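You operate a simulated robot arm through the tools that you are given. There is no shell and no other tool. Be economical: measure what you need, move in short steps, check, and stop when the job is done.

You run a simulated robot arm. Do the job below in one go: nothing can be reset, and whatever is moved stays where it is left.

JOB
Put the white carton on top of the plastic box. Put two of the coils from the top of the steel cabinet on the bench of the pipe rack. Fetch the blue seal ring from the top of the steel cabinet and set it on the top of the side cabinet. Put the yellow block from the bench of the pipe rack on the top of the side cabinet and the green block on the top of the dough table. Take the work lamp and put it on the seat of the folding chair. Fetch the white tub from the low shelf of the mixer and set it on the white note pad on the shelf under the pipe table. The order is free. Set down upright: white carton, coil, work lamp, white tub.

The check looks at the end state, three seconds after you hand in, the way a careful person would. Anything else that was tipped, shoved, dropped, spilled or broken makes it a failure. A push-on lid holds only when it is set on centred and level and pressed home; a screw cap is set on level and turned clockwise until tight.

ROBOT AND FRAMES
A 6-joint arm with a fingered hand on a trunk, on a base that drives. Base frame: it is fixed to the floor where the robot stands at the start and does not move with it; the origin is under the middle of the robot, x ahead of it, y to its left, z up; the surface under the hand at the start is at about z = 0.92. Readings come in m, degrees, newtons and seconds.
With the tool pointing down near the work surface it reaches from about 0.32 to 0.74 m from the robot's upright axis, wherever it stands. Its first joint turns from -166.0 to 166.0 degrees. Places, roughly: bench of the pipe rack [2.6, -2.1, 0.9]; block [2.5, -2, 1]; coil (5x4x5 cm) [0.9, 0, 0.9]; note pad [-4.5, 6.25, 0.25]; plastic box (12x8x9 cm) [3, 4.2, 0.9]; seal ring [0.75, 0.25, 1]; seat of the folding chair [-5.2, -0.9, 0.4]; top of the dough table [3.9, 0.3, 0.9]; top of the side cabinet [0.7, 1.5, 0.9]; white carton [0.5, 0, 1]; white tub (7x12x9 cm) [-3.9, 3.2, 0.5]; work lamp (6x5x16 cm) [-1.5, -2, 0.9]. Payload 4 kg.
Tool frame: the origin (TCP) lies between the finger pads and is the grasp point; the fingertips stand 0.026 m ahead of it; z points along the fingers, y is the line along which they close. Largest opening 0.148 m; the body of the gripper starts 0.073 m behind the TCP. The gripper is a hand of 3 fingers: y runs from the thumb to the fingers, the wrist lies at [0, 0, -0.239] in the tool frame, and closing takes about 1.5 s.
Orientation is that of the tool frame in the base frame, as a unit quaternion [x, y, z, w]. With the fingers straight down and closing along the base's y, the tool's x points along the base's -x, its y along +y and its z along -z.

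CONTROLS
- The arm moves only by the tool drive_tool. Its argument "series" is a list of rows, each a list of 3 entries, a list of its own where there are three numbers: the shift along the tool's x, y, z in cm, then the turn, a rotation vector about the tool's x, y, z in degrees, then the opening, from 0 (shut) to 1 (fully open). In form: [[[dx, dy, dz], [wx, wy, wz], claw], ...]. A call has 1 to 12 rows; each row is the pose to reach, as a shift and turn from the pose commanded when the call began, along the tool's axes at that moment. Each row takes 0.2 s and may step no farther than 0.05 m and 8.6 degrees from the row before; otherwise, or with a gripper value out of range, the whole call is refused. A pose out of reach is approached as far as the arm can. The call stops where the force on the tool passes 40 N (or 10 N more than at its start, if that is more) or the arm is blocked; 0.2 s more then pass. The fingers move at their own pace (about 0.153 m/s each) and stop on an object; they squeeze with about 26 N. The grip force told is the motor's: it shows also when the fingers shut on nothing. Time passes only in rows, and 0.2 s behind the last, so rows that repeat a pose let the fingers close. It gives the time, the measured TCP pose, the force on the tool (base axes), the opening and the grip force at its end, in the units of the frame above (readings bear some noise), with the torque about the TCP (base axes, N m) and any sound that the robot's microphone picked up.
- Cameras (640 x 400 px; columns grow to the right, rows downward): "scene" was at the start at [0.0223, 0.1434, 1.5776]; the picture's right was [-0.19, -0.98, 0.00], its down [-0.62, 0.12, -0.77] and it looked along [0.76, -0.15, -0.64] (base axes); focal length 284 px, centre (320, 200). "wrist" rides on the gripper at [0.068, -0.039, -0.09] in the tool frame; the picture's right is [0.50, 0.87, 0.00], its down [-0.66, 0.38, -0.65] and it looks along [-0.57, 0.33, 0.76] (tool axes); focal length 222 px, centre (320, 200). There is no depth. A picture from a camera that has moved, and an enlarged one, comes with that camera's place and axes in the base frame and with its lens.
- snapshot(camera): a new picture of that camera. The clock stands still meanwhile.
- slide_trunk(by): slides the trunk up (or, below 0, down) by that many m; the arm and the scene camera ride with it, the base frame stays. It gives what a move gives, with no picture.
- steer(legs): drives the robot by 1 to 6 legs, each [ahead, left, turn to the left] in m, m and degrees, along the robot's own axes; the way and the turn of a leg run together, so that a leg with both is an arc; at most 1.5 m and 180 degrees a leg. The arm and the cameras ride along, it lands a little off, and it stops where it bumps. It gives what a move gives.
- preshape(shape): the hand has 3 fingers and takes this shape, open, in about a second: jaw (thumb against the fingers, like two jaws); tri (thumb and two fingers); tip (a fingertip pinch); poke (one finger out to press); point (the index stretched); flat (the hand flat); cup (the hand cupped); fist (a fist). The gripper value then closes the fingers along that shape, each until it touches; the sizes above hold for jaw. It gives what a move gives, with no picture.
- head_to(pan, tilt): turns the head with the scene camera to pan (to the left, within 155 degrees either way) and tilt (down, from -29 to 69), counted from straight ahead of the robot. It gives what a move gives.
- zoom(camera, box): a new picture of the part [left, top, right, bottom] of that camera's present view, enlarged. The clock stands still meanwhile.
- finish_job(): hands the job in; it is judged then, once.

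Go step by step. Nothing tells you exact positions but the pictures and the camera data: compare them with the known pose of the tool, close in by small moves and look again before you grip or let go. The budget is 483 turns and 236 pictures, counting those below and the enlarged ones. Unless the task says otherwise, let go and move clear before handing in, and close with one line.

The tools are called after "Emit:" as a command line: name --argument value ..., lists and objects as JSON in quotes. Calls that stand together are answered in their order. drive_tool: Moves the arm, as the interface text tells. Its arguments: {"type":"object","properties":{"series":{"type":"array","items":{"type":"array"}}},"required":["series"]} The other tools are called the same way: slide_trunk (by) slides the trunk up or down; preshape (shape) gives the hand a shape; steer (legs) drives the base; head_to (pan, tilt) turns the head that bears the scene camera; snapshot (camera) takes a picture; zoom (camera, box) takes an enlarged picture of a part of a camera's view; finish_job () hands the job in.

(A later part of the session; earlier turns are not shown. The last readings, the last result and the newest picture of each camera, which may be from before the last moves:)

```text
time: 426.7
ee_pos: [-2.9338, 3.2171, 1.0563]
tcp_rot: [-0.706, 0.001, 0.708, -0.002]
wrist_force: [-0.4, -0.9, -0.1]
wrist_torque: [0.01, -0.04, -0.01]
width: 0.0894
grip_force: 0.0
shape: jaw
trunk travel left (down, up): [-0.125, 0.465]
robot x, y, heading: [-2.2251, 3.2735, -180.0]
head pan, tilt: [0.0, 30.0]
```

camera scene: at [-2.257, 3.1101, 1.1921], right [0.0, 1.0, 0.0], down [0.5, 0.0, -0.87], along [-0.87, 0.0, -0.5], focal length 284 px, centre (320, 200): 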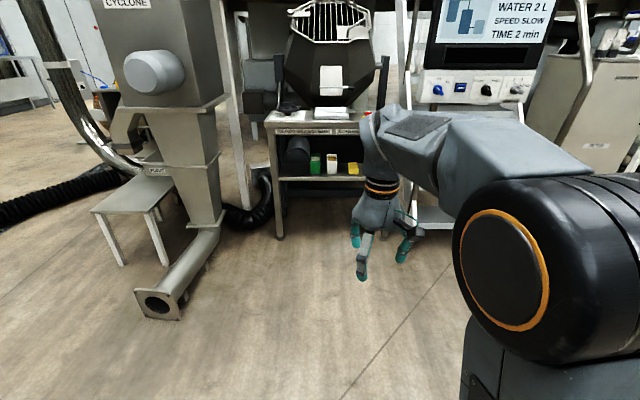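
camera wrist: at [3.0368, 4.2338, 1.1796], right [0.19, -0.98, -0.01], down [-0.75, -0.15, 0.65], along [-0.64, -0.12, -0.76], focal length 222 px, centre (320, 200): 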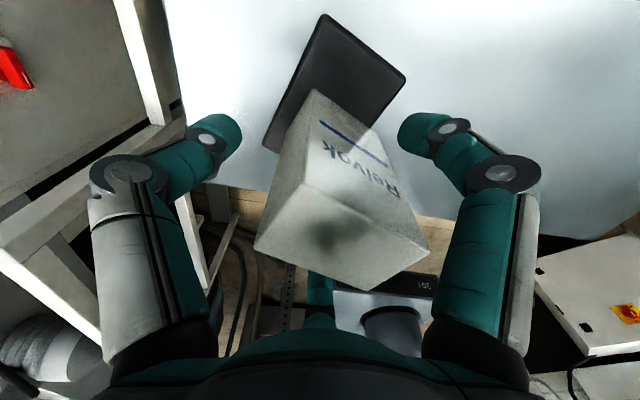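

Emit:
drive_tool --series '[[[0, 0, 0], [0, 0, -8.5], 0.6], [[0, 0, 0], [0, 0, -17], 0.6], [[0, 0, 0], [0, 0, -25.5], 0.6], [[0, 0, 0], [0, 0, -34], 0.6], [[0, 0, 0], [0, 0, -42.5], 0.6], [[0, 0, 0], [0, 0, -51], 0.6], [[0, 0, 0], [0, 0, -59.5], 0.6], [[0, 0, 0], [0, 0, -68], 0.6], [[0, 0, 0], [0, 0, -76.5], 0.6], [[0, 0, 0], [0, 0, -85], 0.6], [[0, 0, 0], [0, 0, -90], 0.6]]'

Emit:
snapshot --camera "wrist"

Emit:
snapshot --camera "scene"

```text
time: 429.1
ee_pos: [-2.9335, 3.2178, 1.0555]
tcp_rot: [-0.497, -0.501, 0.5, 0.502]
wrist_force: [-0.8, -0.3, 1.1]
wrist_torque: [0.02, -0.02, 0.03]
width: 0.0892
grip_force: 0.1
shape: jaw
trunk travel left (down, up): [-0.125, 0.465]
robot x, y, heading: [-2.2257, 3.2736, -179.9]
head pan, tilt: [0.0, 30.0]
```

```text
106 pictures are left
camera wrist: at [-2.8428, 3.2848, 1.0946], right [0.0, 0.5, -0.86], down [0.66, -0.65, -0.38], along [-0.76, -0.57, -0.33], focal length 222 px, centre (320, 200)
```

wrist: 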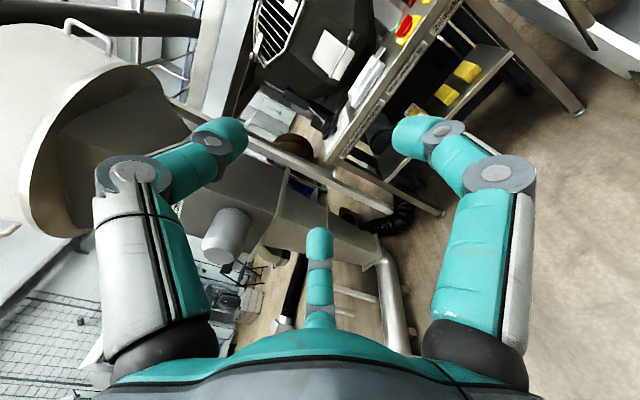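

```text
105 pictures are left
camera scene: at [-2.2571, 3.1101, 1.1921], right [0.0, 1.0, 0.0], down [0.5, 0.0, -0.87], along [-0.87, 0.0, -0.5], focal length 284 px, centre (320, 200)
```

scene: 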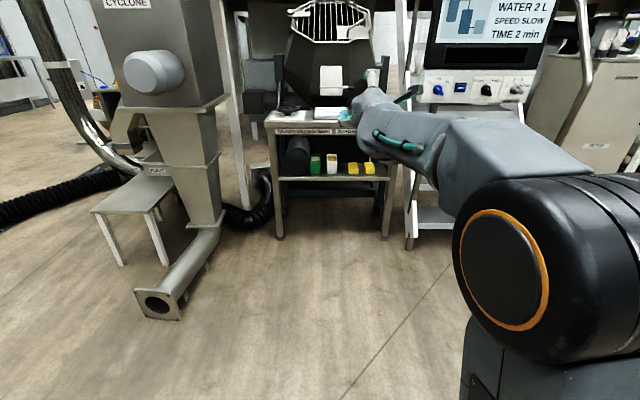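

Hand is level with the thumb up. I lower the trunk and arm to tub height here, clear of everything.

Emit:
slide_trunk --by -0.12

Emit:
drive_tool --series '[[[0, 4.5, 0], [0, 0, 0], 0.6], [[0, 9, 0], [0, 0, 0], 0.6], [[0, 13.5, 0], [0, 0, 0], 0.6], [[0, 18, 0], [0, 0, 0], 0.6], [[0, 22.5, -1], [0, 0, 0], 0.6], [[0, 27, -2], [0, 0, 0], 0.6], [[0, 31.5, -3], [0, 0, 0], 0.6], [[0, 36, -4], [0, 0, 0], 0.6], [[0, 39.5, -5], [0, 0, 0], 0.6]]'

Emit:
snapshot --camera "scene"

```text
time: 430.6
ee_pos: [-2.9337, 3.2171, 0.9369]
tcp_rot: [-0.498, -0.5, 0.501, 0.5]
wrist_force: [0.5, -0.1, 0.1]
wrist_torque: [0.0, -0.02, 0.06]
width: 0.0893
grip_force: 0.1
shape: jaw
trunk travel left (down, up): [-0.005, 0.585]
robot x, y, heading: [-2.2267, 3.2716, -179.9]
head pan, tilt: [0.0, 30.0]
```

```text
time: 432.6
ee_pos: [-2.9005, 3.1038, 0.6153]
tcp_rot: [0.538, 0.493, -0.459, -0.507]
wrist_force: [0.7, 0.4, 0.2]
wrist_torque: [0.02, -0.02, 0.01]
width: 0.0891
grip_force: 0.1
shape: jaw
out of reach, approached as far as the arm can: row 2, 3, 4, 5, 6, 7, 8, 9
trunk travel left (down, up): [-0.005, 0.585]
robot x, y, heading: [-2.223, 3.2725, -180.0]
head pan, tilt: [0.0, 30.0]
```

```text
104 pictures are left
camera scene: at [-2.2569, 3.1102, 1.0721], right [0.0, 1.0, 0.0], down [0.5, 0.0, -0.87], along [-0.87, 0.0, -0.5], focal length 284 px, centre (320, 200)
```

scene: 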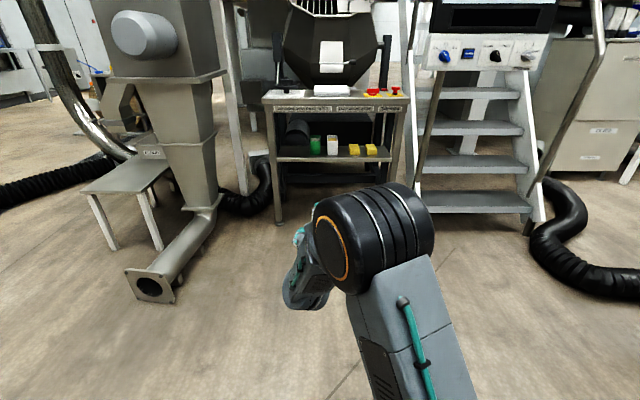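

The arm could not get that low so close in. I go back up along the path and try reaching lower farther out.

Emit:
drive_tool --series '[[[0, -3.5, 1], [0, 0, 0], 0.6], [[0, -8, 2], [0, 0, 0], 0.6], [[0, -12.5, 3], [0, 0, 0], 0.6], [[0, -17, 4], [0, 0, 0], 0.6], [[0, -21.5, 5], [0, 0, 0], 0.6], [[0, -26, 5], [0, 0, 0], 0.6], [[0, -30.5, 5], [0, 0, 0], 0.6], [[0, -35, 5], [0, 0, 0], 0.6], [[0, -39.5, 5], [0, 0, 0], 0.6]]'

```text
time: 434.6
ee_pos: [-2.975, 3.1071, 1.0036]
tcp_rot: [0.538, 0.493, -0.461, -0.505]
wrist_force: [-0.1, -0.6, 0.2]
wrist_torque: [-0.01, 0.01, 0.03]
width: 0.0893
grip_force: 0.1
shape: jaw
trunk travel left (down, up): [-0.005, 0.585]
robot x, y, heading: [-2.2271, 3.2699, -180.0]
head pan, tilt: [0.0, 30.0]
```

Emit:
drive_tool --series '[[[3, 0, 0], [1, -1.3, 0], 0.6], [[6, 0, 2], [2, -2.6, 0], 0.6], [[9, 0, 5], [3, -4, 0], 0.6], [[12, 0, 8], [3.7, -5.1, 0], 0.6], [[14, 0, 10], [3.7, -5.1, 0], 0.6]]'

```text
time: 435.8
ee_pos: [-3.0593, 3.2523, 0.997]
tcp_rot: [-0.501, -0.496, 0.498, 0.504]
wrist_force: [0.4, 0.1, 1.5]
wrist_torque: [-0.04, -0.02, -0.01]
width: 0.0892
grip_force: 0.2
shape: jaw
trunk travel left (down, up): [-0.005, 0.585]
robot x, y, heading: [-2.2248, 3.2744, -180.1]
head pan, tilt: [0.0, 30.0]
```

Emit:
drive_tool --series '[[[0, 4.5, 0], [0, 0, 0], 0.6], [[0, 9, 0], [0, 0, 0], 0.6], [[0, 13.5, 0], [0, 0, 0], 0.6], [[0, 18, 0], [0, 0, 0], 0.6]]'

```text
time: 436.8
ee_pos: [-3.069, 3.2383, 0.8322]
tcp_rot: [0.521, 0.487, -0.495, -0.496]
wrist_force: [0.0, -1.9, 0.7]
wrist_torque: [0.05, -0.12, -0.16]
width: 0.0888
grip_force: 0.0
shape: jaw
out of reach, approached as far as the arm can: row 2, 3, 4
trunk travel left (down, up): [-0.005, 0.585]
robot x, y, heading: [-2.2266, 3.2723, -180.2]
head pan, tilt: [0.0, 30.0]
```

The wrist runs into alignment with the forearm there. I will swing the hand sideways, lower it, then swing it forward again so the wrist takes the other posture.

Emit:
drive_tool --series '[[[0, -4.5, -1], [0.3, -0.7, -0.6], 0.6], [[0, -9, -3], [0.7, -1.4, -1.3], 0.6], [[0, -13, -6], [1, -2, -1.9], 0.6], [[0, -16, -9], [1, -2, -1.9], 0.6], [[0, -18, -11], [1, -2, -1.9], 0.6]]'

```text
time: 438.0
ee_pos: [-2.9597, 3.2374, 1.0167]
tcp_rot: [-0.442, -0.54, 0.464, 0.545]
wrist_force: [-0.7, -1.1, -0.6]
wrist_torque: [-0.11, 0.11, -0.07]
width: 0.0892
grip_force: 0.1
shape: jaw
out of reach, approached as far as the arm can: row 4
trunk travel left (down, up): [-0.005, 0.585]
robot x, y, heading: [-2.2264, 3.2755, -179.7]
head pan, tilt: [0.0, 30.0]
```

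Emit:
drive_tool --series '[[[-3.5, 0, -0.3], [0, -8.5, 0], 0.6], [[-7, 0, -1], [0, -17, 0], 0.6], [[-10.3, 0, -2.3], [0, -25.5, 0], 0.6], [[-13.4, 0, -4.1], [0, -34, 0], 0.6], [[-16.1, 0, -6.3], [0, -42.5, 0], 0.6], [[-18.6, 0, -8.9], [0, -51, 0], 0.6], [[-20.6, 0, -11.8], [0, -59.5, 0], 0.6], [[-22.2, 0, -14.9], [0, -68, 0], 0.6], [[-23.2, 0, -18.3], [0, -76.5, 0], 0.6], [[-23.8, 0, -21.8], [0, -85, 0], 0.6]]'

Emit:
snapshot --camera "scene"

```text
time: 440.2
ee_pos: [-2.7334, 3.0041, 1.0028]
tcp_rot: [0.012, 0.718, -0.695, -0.025]
wrist_force: [0.8, -0.1, -0.4]
wrist_torque: [0.0, -0.01, 0.01]
width: 0.089
grip_force: 0.1
shape: jaw
out of reach, approached as far as the arm can: row 1, 2
trunk travel left (down, up): [-0.005, 0.585]
robot x, y, heading: [-2.227, 3.2727, -179.9]
head pan, tilt: [0.0, 30.0]
```

```text
103 pictures are left
camera scene: at [-2.2571, 3.1101, 1.0721], right [0.0, 1.0, 0.0], down [0.5, 0.0, -0.87], along [-0.87, 0.0, -0.5], focal length 284 px, centre (320, 200)
```

scene: 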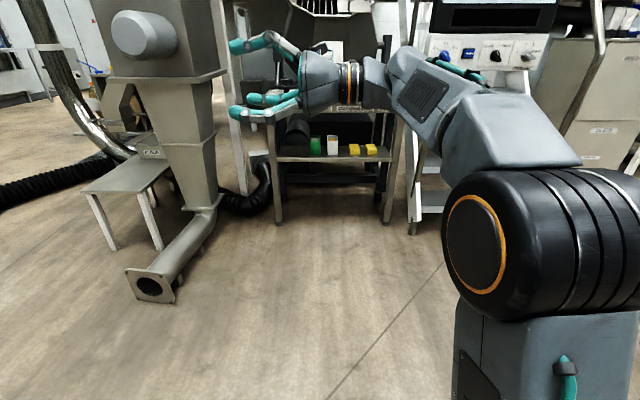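

It works sideways. Now I lower the arm.

Emit:
drive_tool --series '[[[0, 4.5, 0], [0, 0, 0], 0.6], [[0, 9, 0], [0, 0, 0], 0.6], [[0, 13.5, 0], [0, 0, 0], 0.6], [[0, 18, 0], [0, 0, 0], 0.6], [[0, 22.5, 0], [0, 0, 0], 0.6], [[0, 27, 0], [0, 0, 0], 0.6], [[0, 31.5, 0], [0, 0, 0], 0.6], [[0, 36, 0], [0, 0, 0], 0.6], [[0, 40.5, 0], [0, 0, 0], 0.6], [[0, 45, 0], [0, 0, 0], 0.6], [[0, 49, 0], [0, 0, 0], 0.6]]'

```text
time: 442.6
ee_pos: [-2.7435, 3.0233, 0.5111]
tcp_rot: [0.012, 0.719, -0.694, -0.026]
wrist_force: [0.2, 0.2, -0.2]
wrist_torque: [0.01, -0.02, 0.0]
width: 0.0886
grip_force: 0.1
shape: jaw
trunk travel left (down, up): [-0.005, 0.585]
robot x, y, heading: [-2.2238, 3.2747, -179.8]
head pan, tilt: [0.0, 30.0]
```

No limits now. I swing the hand forward at this height.

Emit:
drive_tool --series '[[[3.5, 0, -0.3], [0, 8.5, 0], 0.6], [[7, 0, -1], [0, 17, 0], 0.6], [[10.3, 0, -2.3], [0, 25.5, 0], 0.6], [[13.4, 0, -4.1], [0, 34, 0], 0.6], [[16.1, 0, -6.3], [0, 42.5, 0], 0.6], [[18.6, 0, -8.9], [0, 51, 0], 0.6], [[20.6, 0, -11.8], [0, 59.5, 0], 0.6], [[22.2, 0, -14.9], [0, 68, 0], 0.6], [[23.2, 0, -18.3], [0, 76.5, 0], 0.6], [[23.8, 0, -21.8], [0, 85, 0], 0.6]]'

Emit:
snapshot --camera "scene"

Emit:
snapshot --camera "wrist"

```text
time: 444.8
ee_pos: [-2.9695, 3.2531, 0.5231]
tcp_rot: [0.479, 0.512, -0.503, -0.505]
wrist_force: [-0.1, 0.3, -0.8]
wrist_torque: [0.0, -0.01, -0.04]
width: 0.0889
grip_force: 0.0
shape: jaw
trunk travel left (down, up): [-0.005, 0.585]
robot x, y, heading: [-2.225, 3.2726, -179.9]
head pan, tilt: [0.0, 30.0]
```

```text
102 pictures are left
camera scene: at [-2.2571, 3.1101, 1.0721], right [0.0, 1.0, 0.0], down [0.5, 0.0, -0.87], along [-0.87, 0.0, -0.5], focal length 284 px, centre (320, 200)
```

scene: 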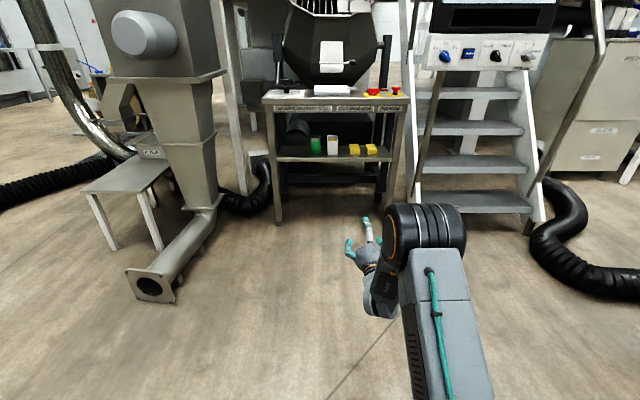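

```text
101 pictures are left
camera wrist: at [-2.8785, 3.3213, 0.5626], right [-0.03, 0.53, -0.85], down [0.67, -0.62, -0.41], along [-0.74, -0.58, -0.33], focal length 222 px, centre (320, 200)
```

wrist: 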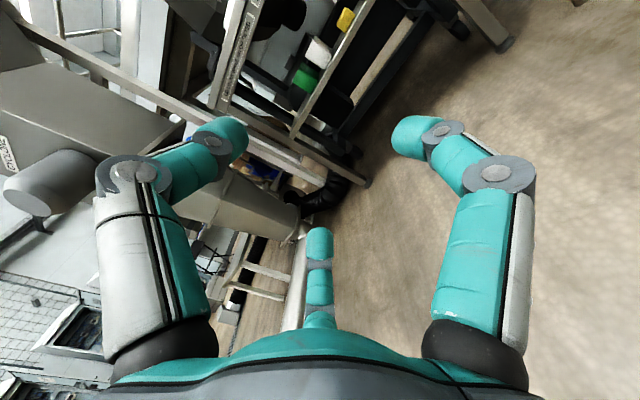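

The hand is level at tub height. I level out the small error and re-measure the tub.

Emit:
drive_tool --series '[[[0, 0, 0], [-1, 1.8, 2], 0.6]]'

Emit:
zoom --camera "scene" --box '[260, 80, 420, 200]'

```text
time: 445.2
ee_pos: [-2.967, 3.2509, 0.5225]
tcp_rot: [0.501, 0.501, -0.499, -0.5]
wrist_force: [-0.9, -0.5, 0.4]
wrist_torque: [-0.04, 0.01, 0.01]
width: 0.089
grip_force: 0.1
shape: jaw
trunk travel left (down, up): [-0.005, 0.585]
robot x, y, heading: [-2.2275, 3.2731, -179.6]
head pan, tilt: [0.0, 30.0]
```

```text
3.33 times, centred on (340, 140) of scene
camera zoom: at [-2.2571, 3.1101, 1.0721], right [0.0, 1.0, 0.0], down [0.5, 0.0, -0.87], along [-0.87, 0.0, -0.5], focal length 945 px, centre (253, 400)
```

zoom: 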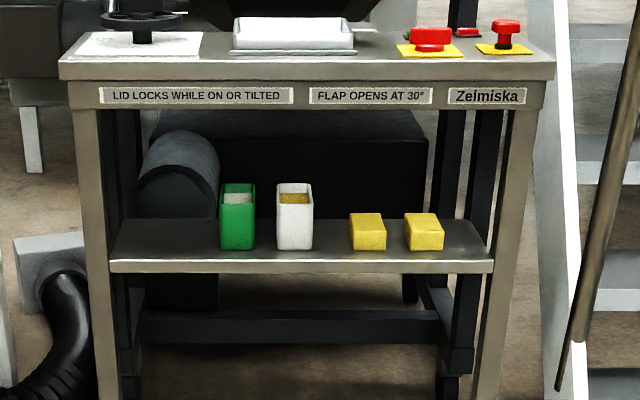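

Tub: front face x≈-3.886, y 3.152–3.218, rim z≈0.535, shelf z≈0.455. I draw the hand in a little, then drive up to the table edge.

Emit:
drive_tool --series '[[[-1.5, 0.6, -4], [0, 0, 0], 0.6], [[-3, 1.3, -8], [0, 0, 0], 0.6], [[-4.5, 1.9, -9], [0, 0, 0], 0.6]]'

Emit:
steer --legs '[[0.8, 0, 0]]'

Emit:
snapshot --camera "wrist"

Emit:
snapshot --camera "scene"

```text
time: 446.0
ee_pos: [-2.8791, 3.2074, 0.5048]
tcp_rot: [-0.5, -0.5, 0.499, 0.501]
wrist_force: [0.6, 0.0, -0.3]
wrist_torque: [0.03, 0.0, 0.01]
width: 0.089
grip_force: 0.1
shape: jaw
trunk travel left (down, up): [-0.005, 0.585]
robot x, y, heading: [-2.2244, 3.2691, -179.6]
head pan, tilt: [0.0, 30.0]
```

```text
time: 450.3
ee_pos: [-3.6785, 3.1987, 0.5049]
tcp_rot: [0.499, 0.502, -0.502, -0.497]
wrist_force: [-0.5, 0.3, 0.3]
wrist_torque: [0.02, -0.02, 0.03]
width: 0.0889
grip_force: 0.0
shape: jaw
trunk travel left (down, up): [-0.005, 0.585]
robot x, y, heading: [-3.0282, 3.2681, -179.5]
head pan, tilt: [0.0, 30.0]
```

```text
99 pictures are left
camera wrist: at [-3.5871, 3.2677, 0.5431], right [0.0, 0.5, -0.87], down [0.66, -0.65, -0.38], along [-0.75, -0.57, -0.33], focal length 222 px, centre (320, 200)
```

wrist: 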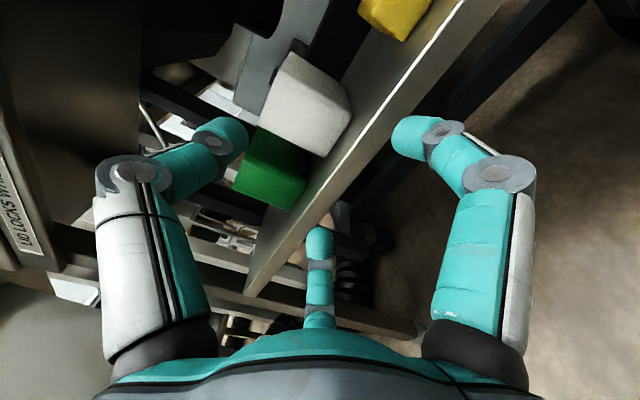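

```text
98 pictures are left
camera scene: at [-3.0556, 3.1062, 1.0721], right [-0.01, 1.0, 0.0], down [0.5, 0.0, -0.87], along [-0.87, -0.01, -0.5], focal length 284 px, centre (320, 200)
```

scene: 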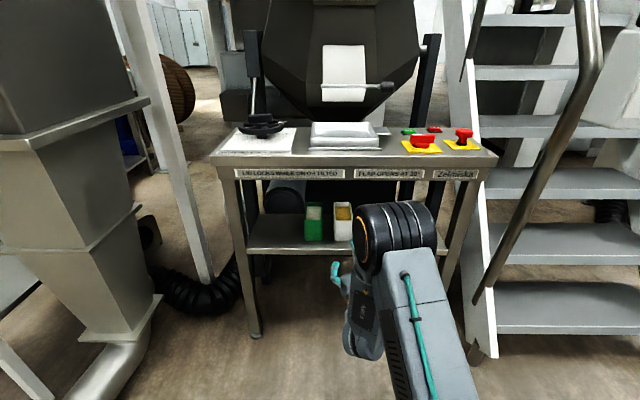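

Emit:
zoom --camera "wrist" --box '[200, 20, 400, 220]'

Emit:
zoom --camera "scene" --box '[230, 160, 450, 340]'

```text
2.00 times, centred on (300, 120) of wrist
camera zoom: at [-3.5871, 3.2677, 0.5431], right [0.0, 0.5, -0.87], down [0.66, -0.65, -0.38], along [-0.75, -0.57, -0.33], focal length 444 px, centre (360, 360)
```

zoom: 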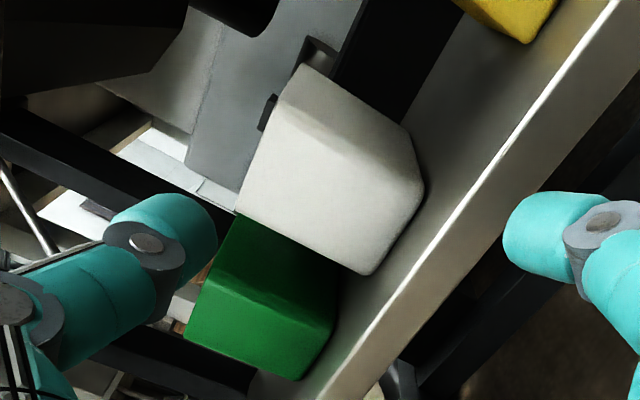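

```text
2.22 times, centred on (340, 250) of scene
camera zoom: at [-3.0556, 3.1062, 1.0721], right [-0.01, 1.0, 0.0], down [0.5, 0.0, -0.87], along [-0.87, -0.01, -0.5], focal length 630 px, centre (276, 89)
```

zoom: 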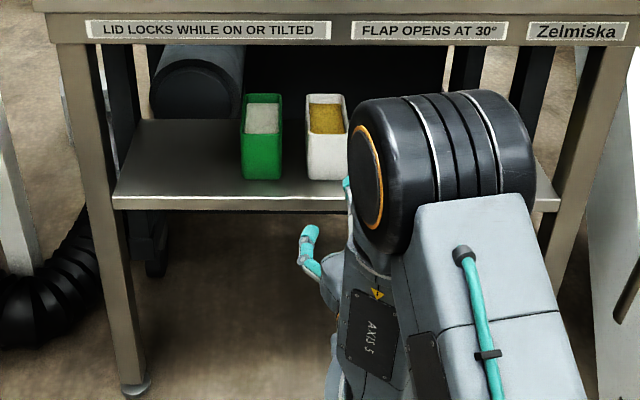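

Refined: tub front x≈-3.85, centre y≈3.173, rim z≈0.55. I drive 9 cm nearer and align.

Emit:
steer --legs '[[0.09, 0, 0]]'

Emit:
drive_tool --series '[[[-1.3, -0.5, 0], [0, 0, 0], 0.65], [[-2.5, -1.0, 0], [0, 0, 0], 0.65]]'

Emit:
snapshot --camera "wrist"

Emit:
zoom --camera "scene" --box '[230, 160, 450, 340]'

```text
time: 451.4
ee_pos: [-3.7678, 3.1997, 0.505]
tcp_rot: [0.498, 0.502, -0.501, -0.499]
wrist_force: [3.8, 0.2, 7.3]
wrist_torque: [0.01, -0.15, -0.01]
width: 0.0875
grip_force: 0.1
shape: jaw
trunk travel left (down, up): [-0.005, 0.585]
robot x, y, heading: [-3.1137, 3.2687, -179.5]
head pan, tilt: [0.0, 30.0]
```

```text
time: 452.0
ee_pos: [-3.7681, 3.1718, 0.5152]
tcp_rot: [0.5, 0.502, -0.501, -0.497]
wrist_force: [0.0, 0.6, 0.0]
wrist_torque: [-0.01, 0.04, 0.0]
width: 0.0957
grip_force: 0.1
shape: jaw
trunk travel left (down, up): [-0.005, 0.585]
robot x, y, heading: [-3.1119, 3.2674, -179.6]
head pan, tilt: [0.0, 30.0]
```

```text
95 pictures are left
camera wrist: at [-3.6774, 3.2416, 0.5532], right [0.0, 0.5, -0.87], down [0.66, -0.65, -0.38], along [-0.75, -0.57, -0.33], focal length 222 px, centre (320, 200)
```

wrist: 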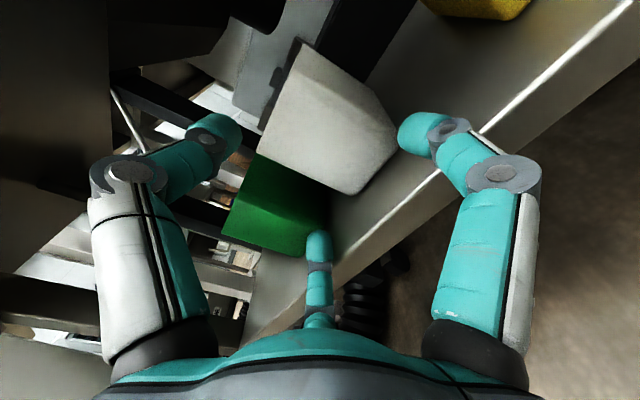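

```text
2.22 times, centred on (340, 250) of scene
camera zoom: at [-3.1458, 3.1056, 1.072], right [-0.01, 1.0, 0.0], down [0.5, 0.0, -0.87], along [-0.87, -0.01, -0.5], focal length 630 px, centre (276, 89)
```

zoom: 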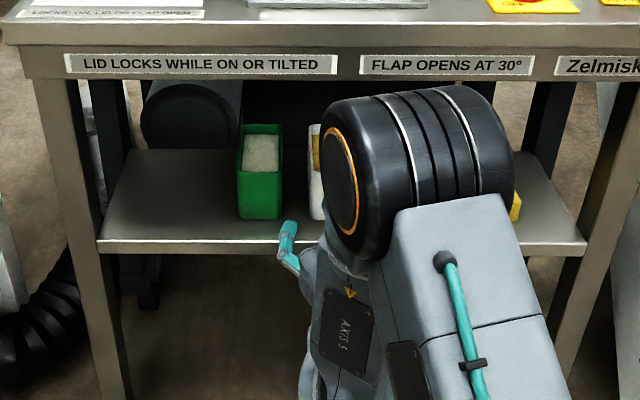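

Emit:
zoom --camera "wrist" --box '[200, 20, 460, 260]'

```text
1.67 times, centred on (330, 140) of wrist
camera zoom: at [-3.6774, 3.2416, 0.5532], right [0.0, 0.5, -0.87], down [0.66, -0.65, -0.38], along [-0.75, -0.57, -0.33], focal length 370 px, centre (303, 300)
```

zoom: 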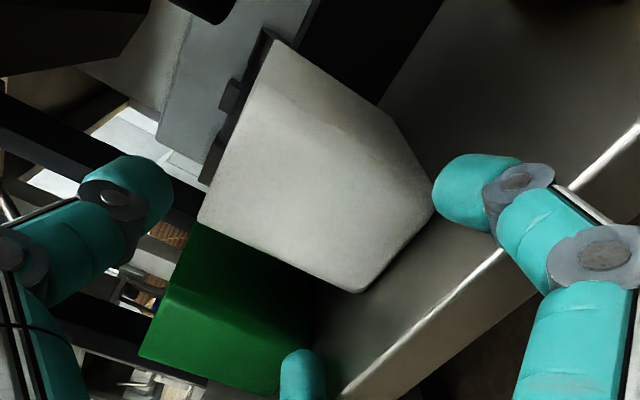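

I raise a few millimetres and move in until the fingertips reach the tub's front.

Emit:
drive_tool --series '[[[0, -0.6, 0], [0, 0, 0], 0.65], [[0, -0.6, 2], [0, 0, 0], 0.65], [[0, -0.6, 4], [0, 0, 0], 0.65], [[0, -0.6, 5], [0, 0, 0], 0.65]]'

Emit:
snapshot --camera "wrist"

```text
time: 453.0
ee_pos: [-3.8181, 3.1733, 0.5206]
tcp_rot: [0.499, 0.501, -0.501, -0.498]
wrist_force: [0.5, 0.2, -0.6]
wrist_torque: [0.05, 0.0, 0.0]
width: 0.096
grip_force: 0.1
shape: jaw
trunk travel left (down, up): [-0.005, 0.585]
robot x, y, heading: [-3.114, 3.2685, -179.4]
head pan, tilt: [0.0, 30.0]
```

```text
92 pictures are left
camera wrist: at [-3.7273, 3.2421, 0.559], right [0.0, 0.5, -0.87], down [0.66, -0.65, -0.38], along [-0.75, -0.57, -0.33], focal length 222 px, centre (320, 200)
```

wrist: 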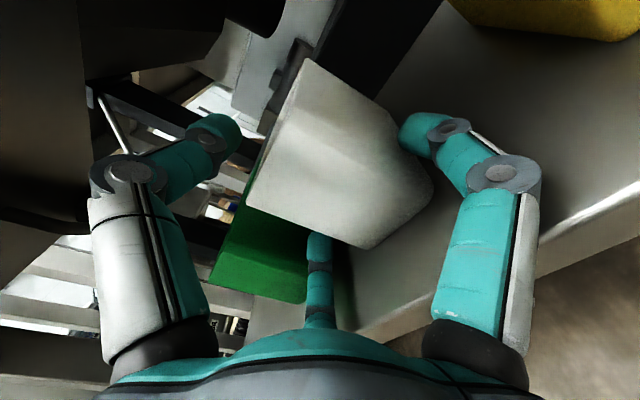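

Well centred. I slide the fingers along the tub's sides in small steps.

Emit:
drive_tool --series '[[[0, 0.2, 1], [0, 0, 0], 0.65], [[0, 0.2, 2], [0, 0, 0], 0.65], [[0, 0.2, 3], [0, 0, 0], 0.65]]'

Emit:
snapshot --camera "wrist"

Emit:
zoom --camera "scene" --box '[230, 160, 450, 340]'

```text
time: 453.8
ee_pos: [-3.8479, 3.1733, 0.5189]
tcp_rot: [0.499, 0.502, -0.501, -0.497]
wrist_force: [0.4, 0.5, 0.6]
wrist_torque: [0.04, 0.0, 0.04]
width: 0.0956
grip_force: 0.1
shape: jaw
trunk travel left (down, up): [-0.005, 0.585]
robot x, y, heading: [-3.1139, 3.2693, -179.9]
head pan, tilt: [0.0, 30.0]
```

```text
91 pictures are left
camera wrist: at [-3.7572, 3.2416, 0.5569], right [0.0, 0.5, -0.87], down [0.66, -0.65, -0.38], along [-0.75, -0.57, -0.33], focal length 222 px, centre (320, 200)
```

wrist: 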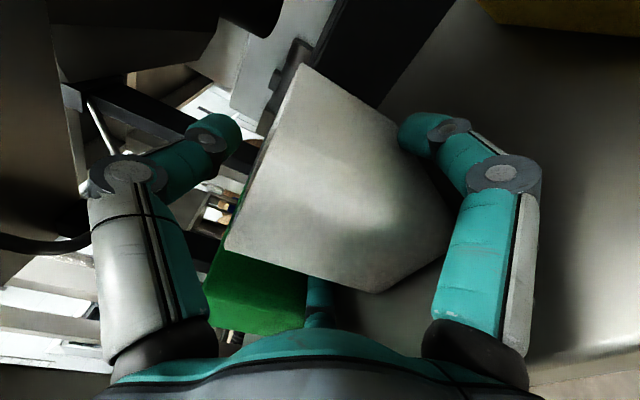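

```text
2.22 times, centred on (340, 250) of scene
camera zoom: at [-3.1457, 3.1056, 1.0721], right [-0.01, 1.0, 0.0], down [0.5, 0.0, -0.87], along [-0.87, -0.01, -0.5], focal length 630 px, centre (276, 89)
```

zoom: 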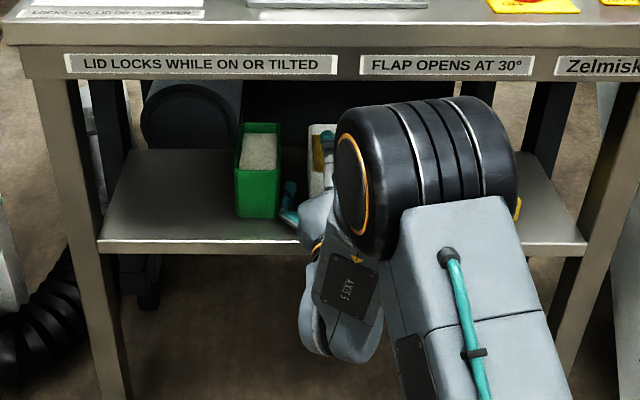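

Emit:
drive_tool --series '[[[0, 0.1, 1], [0, 0, 0], 0.65], [[0, 0.1, 2], [0, 0, 0], 0.65]]'

Emit:
snapshot --camera "wrist"

Emit:
zoom --camera "scene" --box '[290, 190, 400, 270]'

```text
time: 454.4
ee_pos: [-3.8669, 3.1728, 0.5191]
tcp_rot: [-0.499, -0.501, 0.502, 0.498]
wrist_force: [2.1, 0.7, 0.3]
wrist_torque: [0.08, -0.09, -0.01]
width: 0.0959
grip_force: 0.0
shape: jaw
trunk travel left (down, up): [-0.005, 0.585]
robot x, y, heading: [-3.1135, 3.2714, -179.6]
head pan, tilt: [0.0, 30.0]
```

```text
89 pictures are left
camera wrist: at [-3.777, 3.2418, 0.5563], right [0.0, 0.5, -0.87], down [0.66, -0.65, -0.38], along [-0.75, -0.57, -0.33], focal length 222 px, centre (320, 200)
```

wrist: 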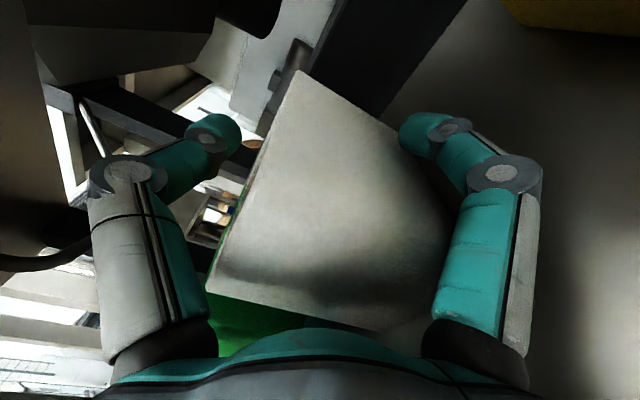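

```text
5.00 times, centred on (345, 230) of scene
camera zoom: at [-3.1456, 3.1056, 1.0721], right [-0.01, 1.0, 0.0], down [0.5, 0.0, -0.87], along [-0.87, -0.01, -0.5], focal length 1417 px, centre (195, 50)
```

zoom: 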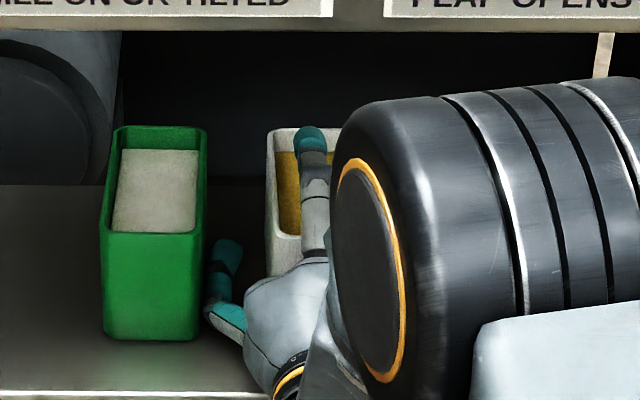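

The fingers are in place: thumb above the front rim, one finger on each side. I close.

Emit:
drive_tool --series '[[[0, 0, 0], [0, 0, 0], 0.55], [[0, 0, 0], [0, 0, 0], 0.45], [[0, 0, 0], [0, 0, 0], 0.35], [[0, 0, 0], [0, 0, 0], 0.2], [[0, 0, 0], [0, 0, 0], 0.1], [[0, 0, 0], [0, 0, 0], 0], [[0, 0, 0], [0, 0, 0], 0], [[0, 0, 0], [0, 0, 0], 0]]'

Emit:
snapshot --camera "wrist"

Emit:
zoom --camera "scene" --box '[290, 190, 400, 270]'

```text
time: 456.2
ee_pos: [-3.867, 3.1745, 0.5195]
tcp_rot: [-0.497, -0.501, 0.502, 0.499]
wrist_force: [3.0, 0.1, 12.8]
wrist_torque: [0.04, -0.98, 0.01]
width: 0.0358
grip_force: 26.4
shape: jaw
trunk travel left (down, up): [-0.005, 0.585]
robot x, y, heading: [-3.114, 3.2694, -179.6]
head pan, tilt: [0.0, 30.0]
```

```text
87 pictures are left
camera wrist: at [-3.7766, 3.2415, 0.5577], right [-0.01, 0.5, -0.87], down [0.66, -0.65, -0.38], along [-0.75, -0.57, -0.33], focal length 222 px, centre (320, 200)
```

wrist: 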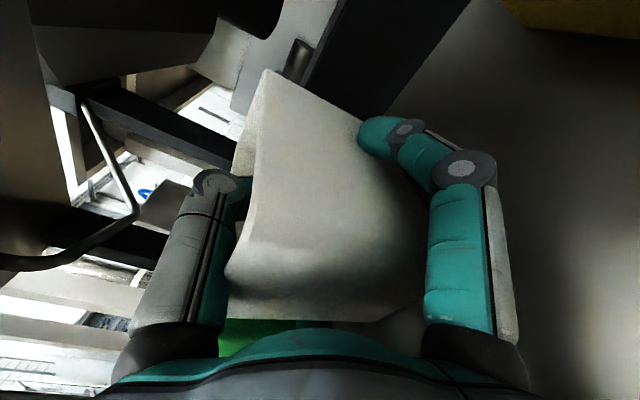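

```text
5.00 times, centred on (345, 230) of scene
camera zoom: at [-3.1447, 3.1056, 1.0722], right [-0.01, 1.0, 0.0], down [0.5, 0.0, -0.87], along [-0.87, -0.01, -0.5], focal length 1417 px, centre (195, 50)
```

zoom: 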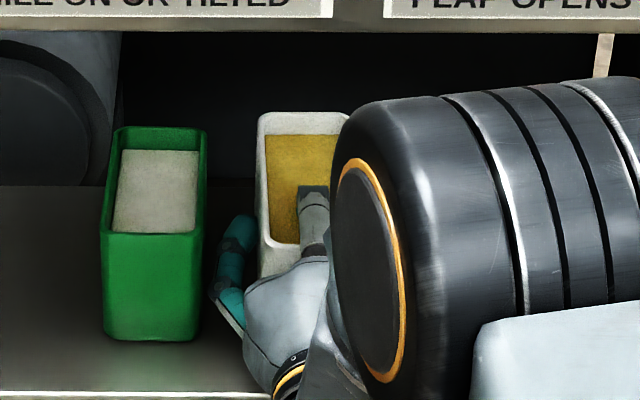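

The thumb closed into the contents and the tub seems to pitch. I open again and look.

Emit:
drive_tool --series '[[[0, 0, 0], [0, 0, 0], 0.3], [[0, 0, 0], [0, 0, 0], 0.4], [[0, 0, 0], [0, 0, 0], 0.5], [[0, 0, 0], [0, 0, 0], 0.6], [[0, 0, 0], [0, 0, 0], 0.65], [[0, 0, 0], [0, 0, 0], 0.65]]'

Emit:
zoom --camera "scene" --box '[290, 190, 400, 270]'

Emit:
snapshot --camera "wrist"

```text
time: 457.6
ee_pos: [-3.8674, 3.1731, 0.5182]
tcp_rot: [-0.499, -0.501, 0.502, 0.498]
wrist_force: [-0.3, 0.7, 0.7]
wrist_torque: [0.03, -0.07, 0.03]
width: 0.0957
grip_force: 0.0
shape: jaw
trunk travel left (down, up): [-0.005, 0.585]
robot x, y, heading: [-3.1114, 3.2696, -179.5]
head pan, tilt: [0.0, 30.0]
```

```text
5.00 times, centred on (345, 230) of scene
camera zoom: at [-3.1457, 3.1056, 1.0721], right [-0.01, 1.0, 0.0], down [0.5, 0.0, -0.87], along [-0.87, -0.01, -0.5], focal length 1417 px, centre (195, 50)
```

zoom: 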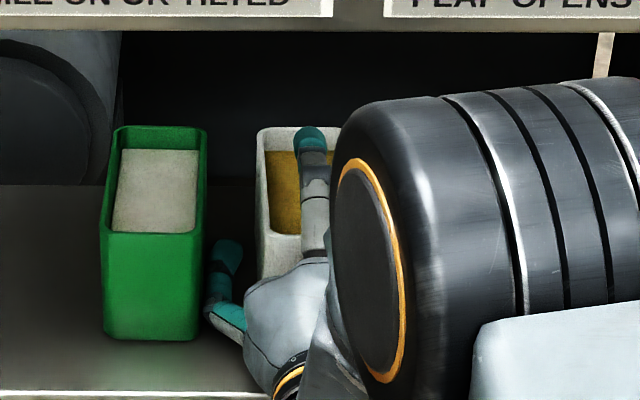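

```text
84 pictures are left
camera wrist: at [-3.7769, 3.2417, 0.5562], right [0.0, 0.5, -0.87], down [0.66, -0.65, -0.38], along [-0.75, -0.57, -0.33], focal length 222 px, centre (320, 200)
```

wrist: 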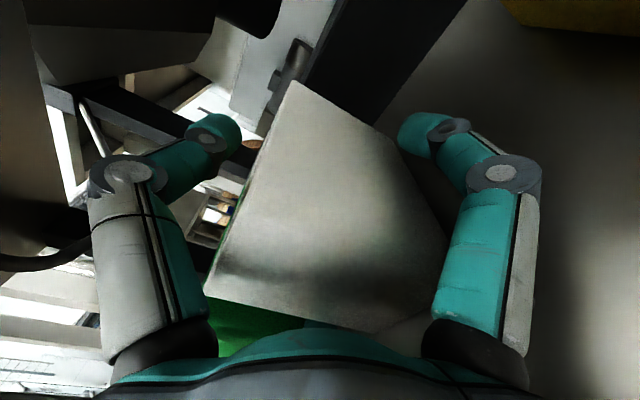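

The tub settled back flat. I will raise the hand slightly, go a bit deeper, and close only to 0.4, so the two side fingers pinch the walls while the thumb stays above the rim.

Emit:
drive_tool --series '[[[-0.2, -0.6, 0], [0, 0, 0], 0.65], [[-0.3, -1.2, 0.6], [0, 0, 0], 0.65], [[-0.3, -1.2, 1.2], [0, 0, 0], 0.65], [[-0.3, -1.2, 1.2], [0, 0, 0], 0.6], [[-0.3, -1.2, 1.2], [0, 0, 0], 0.55], [[-0.3, -1.2, 1.2], [0, 0, 0], 0.5], [[-0.3, -1.2, 1.2], [0, 0, 0], 0.45], [[-0.3, -1.2, 1.2], [0, 0, 0], 0.42], [[-0.3, -1.2, 1.2], [0, 0, 0], 0.42]]'

Emit:
zoom --camera "scene" --box '[290, 190, 400, 270]'

Emit:
snapshot --camera "wrist"

```text
time: 459.6
ee_pos: [-3.8805, 3.1699, 0.529]
tcp_rot: [0.499, 0.502, -0.502, -0.498]
wrist_force: [0.8, 0.6, -2.2]
wrist_torque: [0.0, 0.02, 0.0]
width: 0.066
grip_force: 0.2
shape: jaw
trunk travel left (down, up): [-0.005, 0.585]
robot x, y, heading: [-3.1168, 3.2694, -179.7]
head pan, tilt: [0.0, 30.0]
```

```text
5.00 times, centred on (345, 230) of scene
camera zoom: at [-3.1459, 3.1055, 1.072], right [-0.01, 1.0, 0.0], down [0.5, 0.0, -0.87], along [-0.87, -0.01, -0.5], focal length 1417 px, centre (195, 50)
```

zoom: 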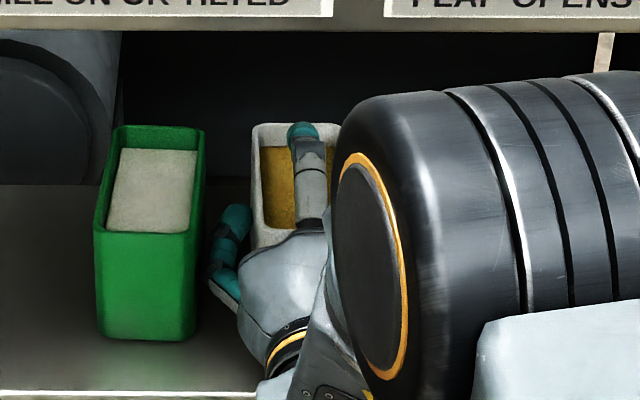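

```text
82 pictures are left
camera wrist: at [-3.7891, 3.2383, 0.5681], right [0.0, 0.5, -0.87], down [0.66, -0.65, -0.38], along [-0.75, -0.57, -0.33], focal length 222 px, centre (320, 200)
```

wrist: 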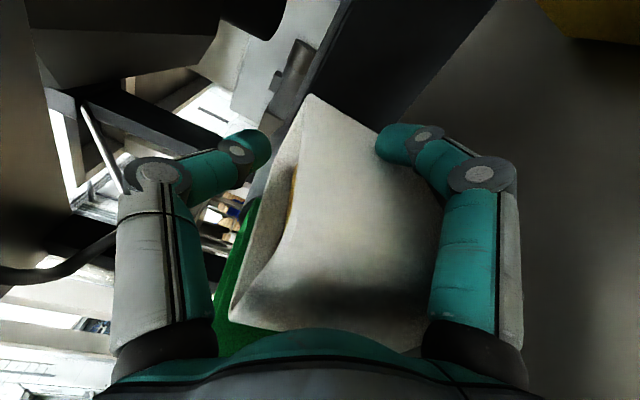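

The left finger's knuckle nudged the green tub a few millimetres. I continue closing very gently.

Emit:
drive_tool --series '[[[0, 0, 0], [0, 0, 0], 0.4], [[0, 0, 0], [0, 0, 0], 0.38], [[0, 0, 0], [0, 0, 0], 0.36], [[0, 0, 0], [0, 0, 0], 0.36]]'

Emit:
zoom --camera "scene" --box '[290, 190, 400, 270]'

```text
time: 460.6
ee_pos: [-3.8799, 3.1693, 0.5296]
tcp_rot: [0.499, 0.503, -0.501, -0.498]
wrist_force: [-0.3, 0.2, -3.0]
wrist_torque: [0.01, -0.05, 0.01]
width: 0.0596
grip_force: 0.1
shape: jaw
trunk travel left (down, up): [-0.005, 0.585]
robot x, y, heading: [-3.1162, 3.2723, -179.7]
head pan, tilt: [0.0, 30.0]
```

```text
5.00 times, centred on (345, 230) of scene
camera zoom: at [-3.1459, 3.1055, 1.072], right [-0.01, 1.0, 0.0], down [0.5, 0.0, -0.87], along [-0.87, -0.01, -0.5], focal length 1417 px, centre (195, 50)
```

zoom: 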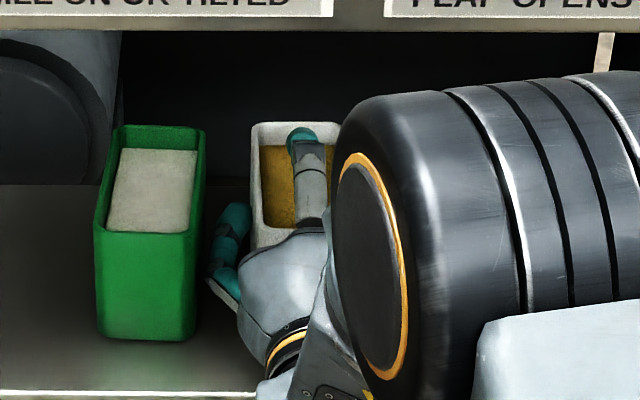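

Emit:
drive_tool --series '[[[0, 0, 0], [0, 0, 0], 0.34], [[0, 0, 0], [0, 0, 0], 0.32], [[0, 0, 0], [0, 0, 0], 0.3], [[0, 0, 0], [0, 0, 0], 0.3], [[0, 0, 0], [0, 0, 0], 0.3]]'

Emit:
zoom --camera "scene" --box '[290, 190, 400, 270]'

Emit:
snapshot --camera "wrist"

```text
time: 461.8
ee_pos: [-3.8801, 3.1696, 0.5291]
tcp_rot: [0.498, 0.502, -0.502, -0.497]
wrist_force: [0.3, -0.1, -2.7]
wrist_torque: [-0.02, -0.09, -0.03]
width: 0.0519
grip_force: 0.1
shape: jaw
trunk travel left (down, up): [-0.005, 0.585]
robot x, y, heading: [-3.1145, 3.2674, -179.9]
head pan, tilt: [0.0, 30.0]
```

```text
5.00 times, centred on (345, 230) of scene
camera zoom: at [-3.1459, 3.1055, 1.072], right [-0.01, 1.0, 0.0], down [0.5, 0.0, -0.87], along [-0.87, -0.01, -0.5], focal length 1417 px, centre (195, 50)
```

zoom: 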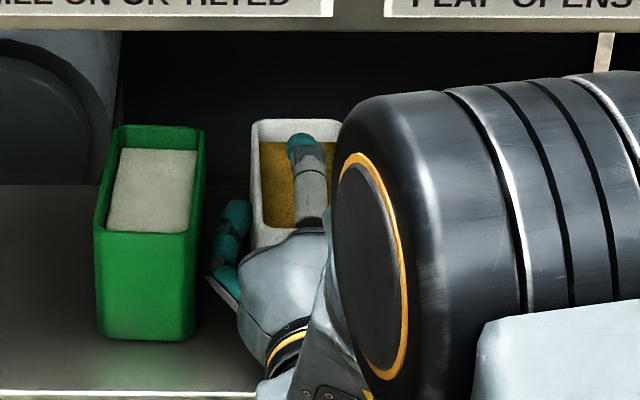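

```text
79 pictures are left
camera wrist: at [-3.7891, 3.2382, 0.5681], right [0.0, 0.5, -0.87], down [0.66, -0.65, -0.38], along [-0.75, -0.57, -0.33], focal length 222 px, centre (320, 200)
```

wrist: 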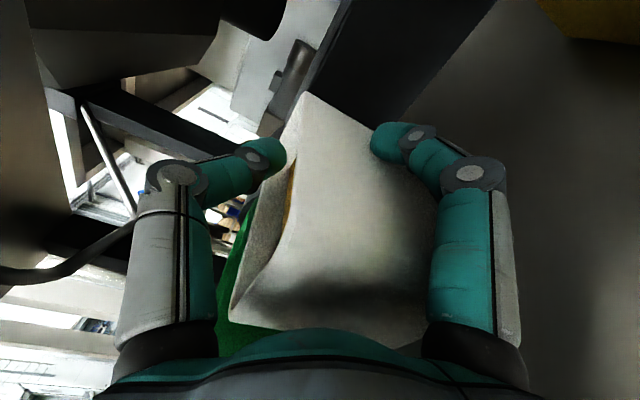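

Emit:
drive_tool --series '[[[0, 0, 0], [0, 0, 0], 0.27], [[0, 0, 0], [0, 0, 0], 0.24], [[0, 0, 0], [0, 0, 0], 0.22], [[0, 0, 0], [0, 0, 0], 0.22], [[0, 0, 0], [0, 0, 0], 0.22]]'

Emit:
zoom --camera "scene" --box '[290, 190, 400, 270]'

```text
time: 463.0
ee_pos: [-3.8808, 3.1703, 0.5294]
tcp_rot: [0.498, 0.502, -0.502, -0.499]
wrist_force: [0.7, -0.5, -3.1]
wrist_torque: [-0.04, -0.04, 0.0]
width: 0.0406
grip_force: 0.0
shape: jaw
trunk travel left (down, up): [-0.005, 0.585]
robot x, y, heading: [-3.116, 3.2716, -179.6]
head pan, tilt: [0.0, 30.0]
```

```text
5.00 times, centred on (345, 230) of scene
camera zoom: at [-3.1459, 3.1055, 1.072], right [-0.01, 1.0, 0.0], down [0.5, 0.0, -0.87], along [-0.87, -0.01, -0.5], focal length 1417 px, centre (195, 50)
```

zoom: 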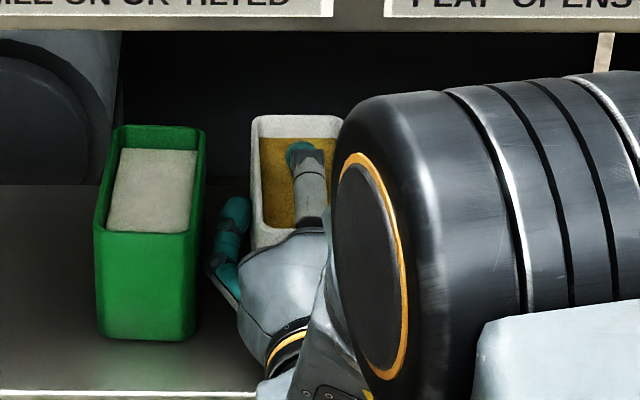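

It seems the tub is already partly carried. I lift 1.5 cm slowly and look.

Emit:
drive_tool --series '[[[0, 0, 0], [0, 0, 0], 0.2], [[0, -0.4, 0], [0, 0, 0], 0.2], [[0, -0.8, 0], [0, 0, 0], 0.2], [[0, -1.2, 0], [0, 0, 0], 0.2], [[0, -1.5, 0], [0, 0, 0], 0.2]]'

Emit:
zoom --camera "scene" --box '[290, 190, 400, 270]'

Emit:
snapshot --camera "wrist"

```text
time: 464.2
ee_pos: [-3.8795, 3.1684, 0.5453]
tcp_rot: [0.499, 0.503, -0.501, -0.497]
wrist_force: [0.5, -0.6, -3.3]
wrist_torque: [-0.03, 0.02, 0.0]
width: 0.0373
grip_force: 0.0
shape: jaw
trunk travel left (down, up): [-0.005, 0.585]
robot x, y, heading: [-3.1127, 3.2717, -179.6]
head pan, tilt: [0.0, 30.0]
```

```text
5.00 times, centred on (345, 230) of scene
camera zoom: at [-3.146, 3.1055, 1.072], right [-0.01, 1.0, 0.0], down [0.5, 0.0, -0.87], along [-0.87, -0.01, -0.5], focal length 1417 px, centre (195, 50)
```

zoom: 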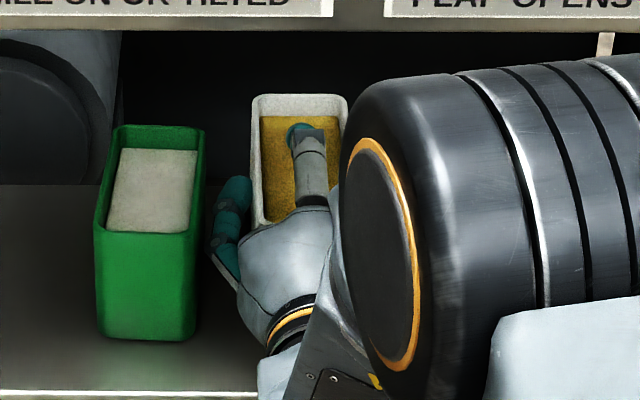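

```text
76 pictures are left
camera wrist: at [-3.7893, 3.238, 0.5832], right [0.0, 0.5, -0.87], down [0.66, -0.65, -0.38], along [-0.75, -0.57, -0.33], focal length 222 px, centre (320, 200)
```

wrist: 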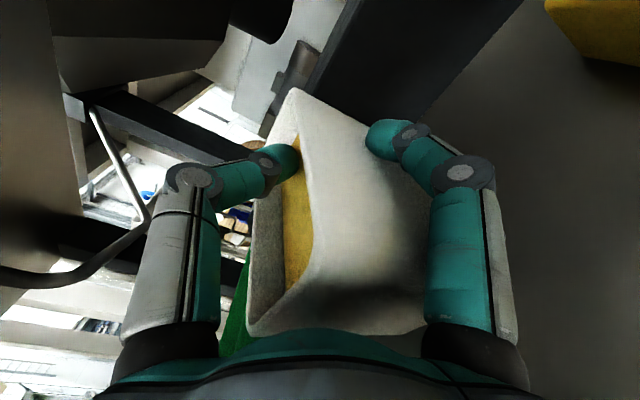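

The tub hangs on the two side fingers. I lift a bit more and draw it straight out.

Emit:
drive_tool --series '[[[0, -0.5, 0], [0, 0, 0], 0.2], [[0, -1, -1], [0, 0, 0], 0.2], [[0, -1, -3], [0, 0, 0], 0.2], [[0, -1, -5], [0, 0, 0], 0.2], [[0, -1, -7], [0, 0, 0], 0.2], [[0, -1, -9], [0, 0, 0], 0.2], [[0, -1, -11], [0, 0, 0], 0.2]]'

Emit:
snapshot --camera "scene"

```text
time: 465.8
ee_pos: [-3.7683, 3.171, 0.556]
tcp_rot: [0.498, 0.503, -0.501, -0.498]
wrist_force: [-0.2, -0.5, -2.9]
wrist_torque: [0.0, -0.02, -0.03]
width: 0.0374
grip_force: 0.0
shape: jaw
trunk travel left (down, up): [-0.005, 0.585]
robot x, y, heading: [-3.115, 3.2648, -179.9]
head pan, tilt: [0.0, 30.0]
```

```text
75 pictures are left
camera scene: at [-3.146, 3.1055, 1.072], right [-0.01, 1.0, 0.0], down [0.5, 0.0, -0.87], along [-0.87, -0.01, -0.5], focal length 284 px, centre (320, 200)
```

scene: 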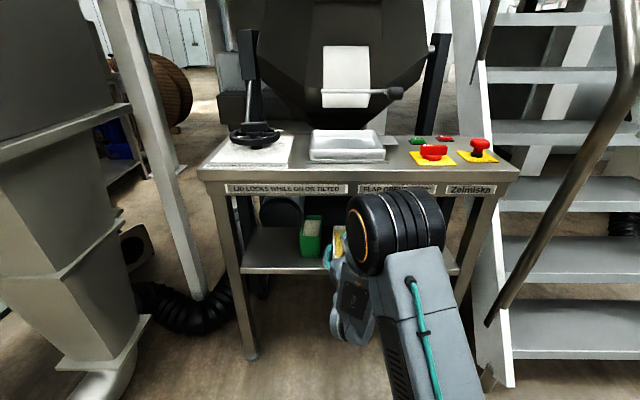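

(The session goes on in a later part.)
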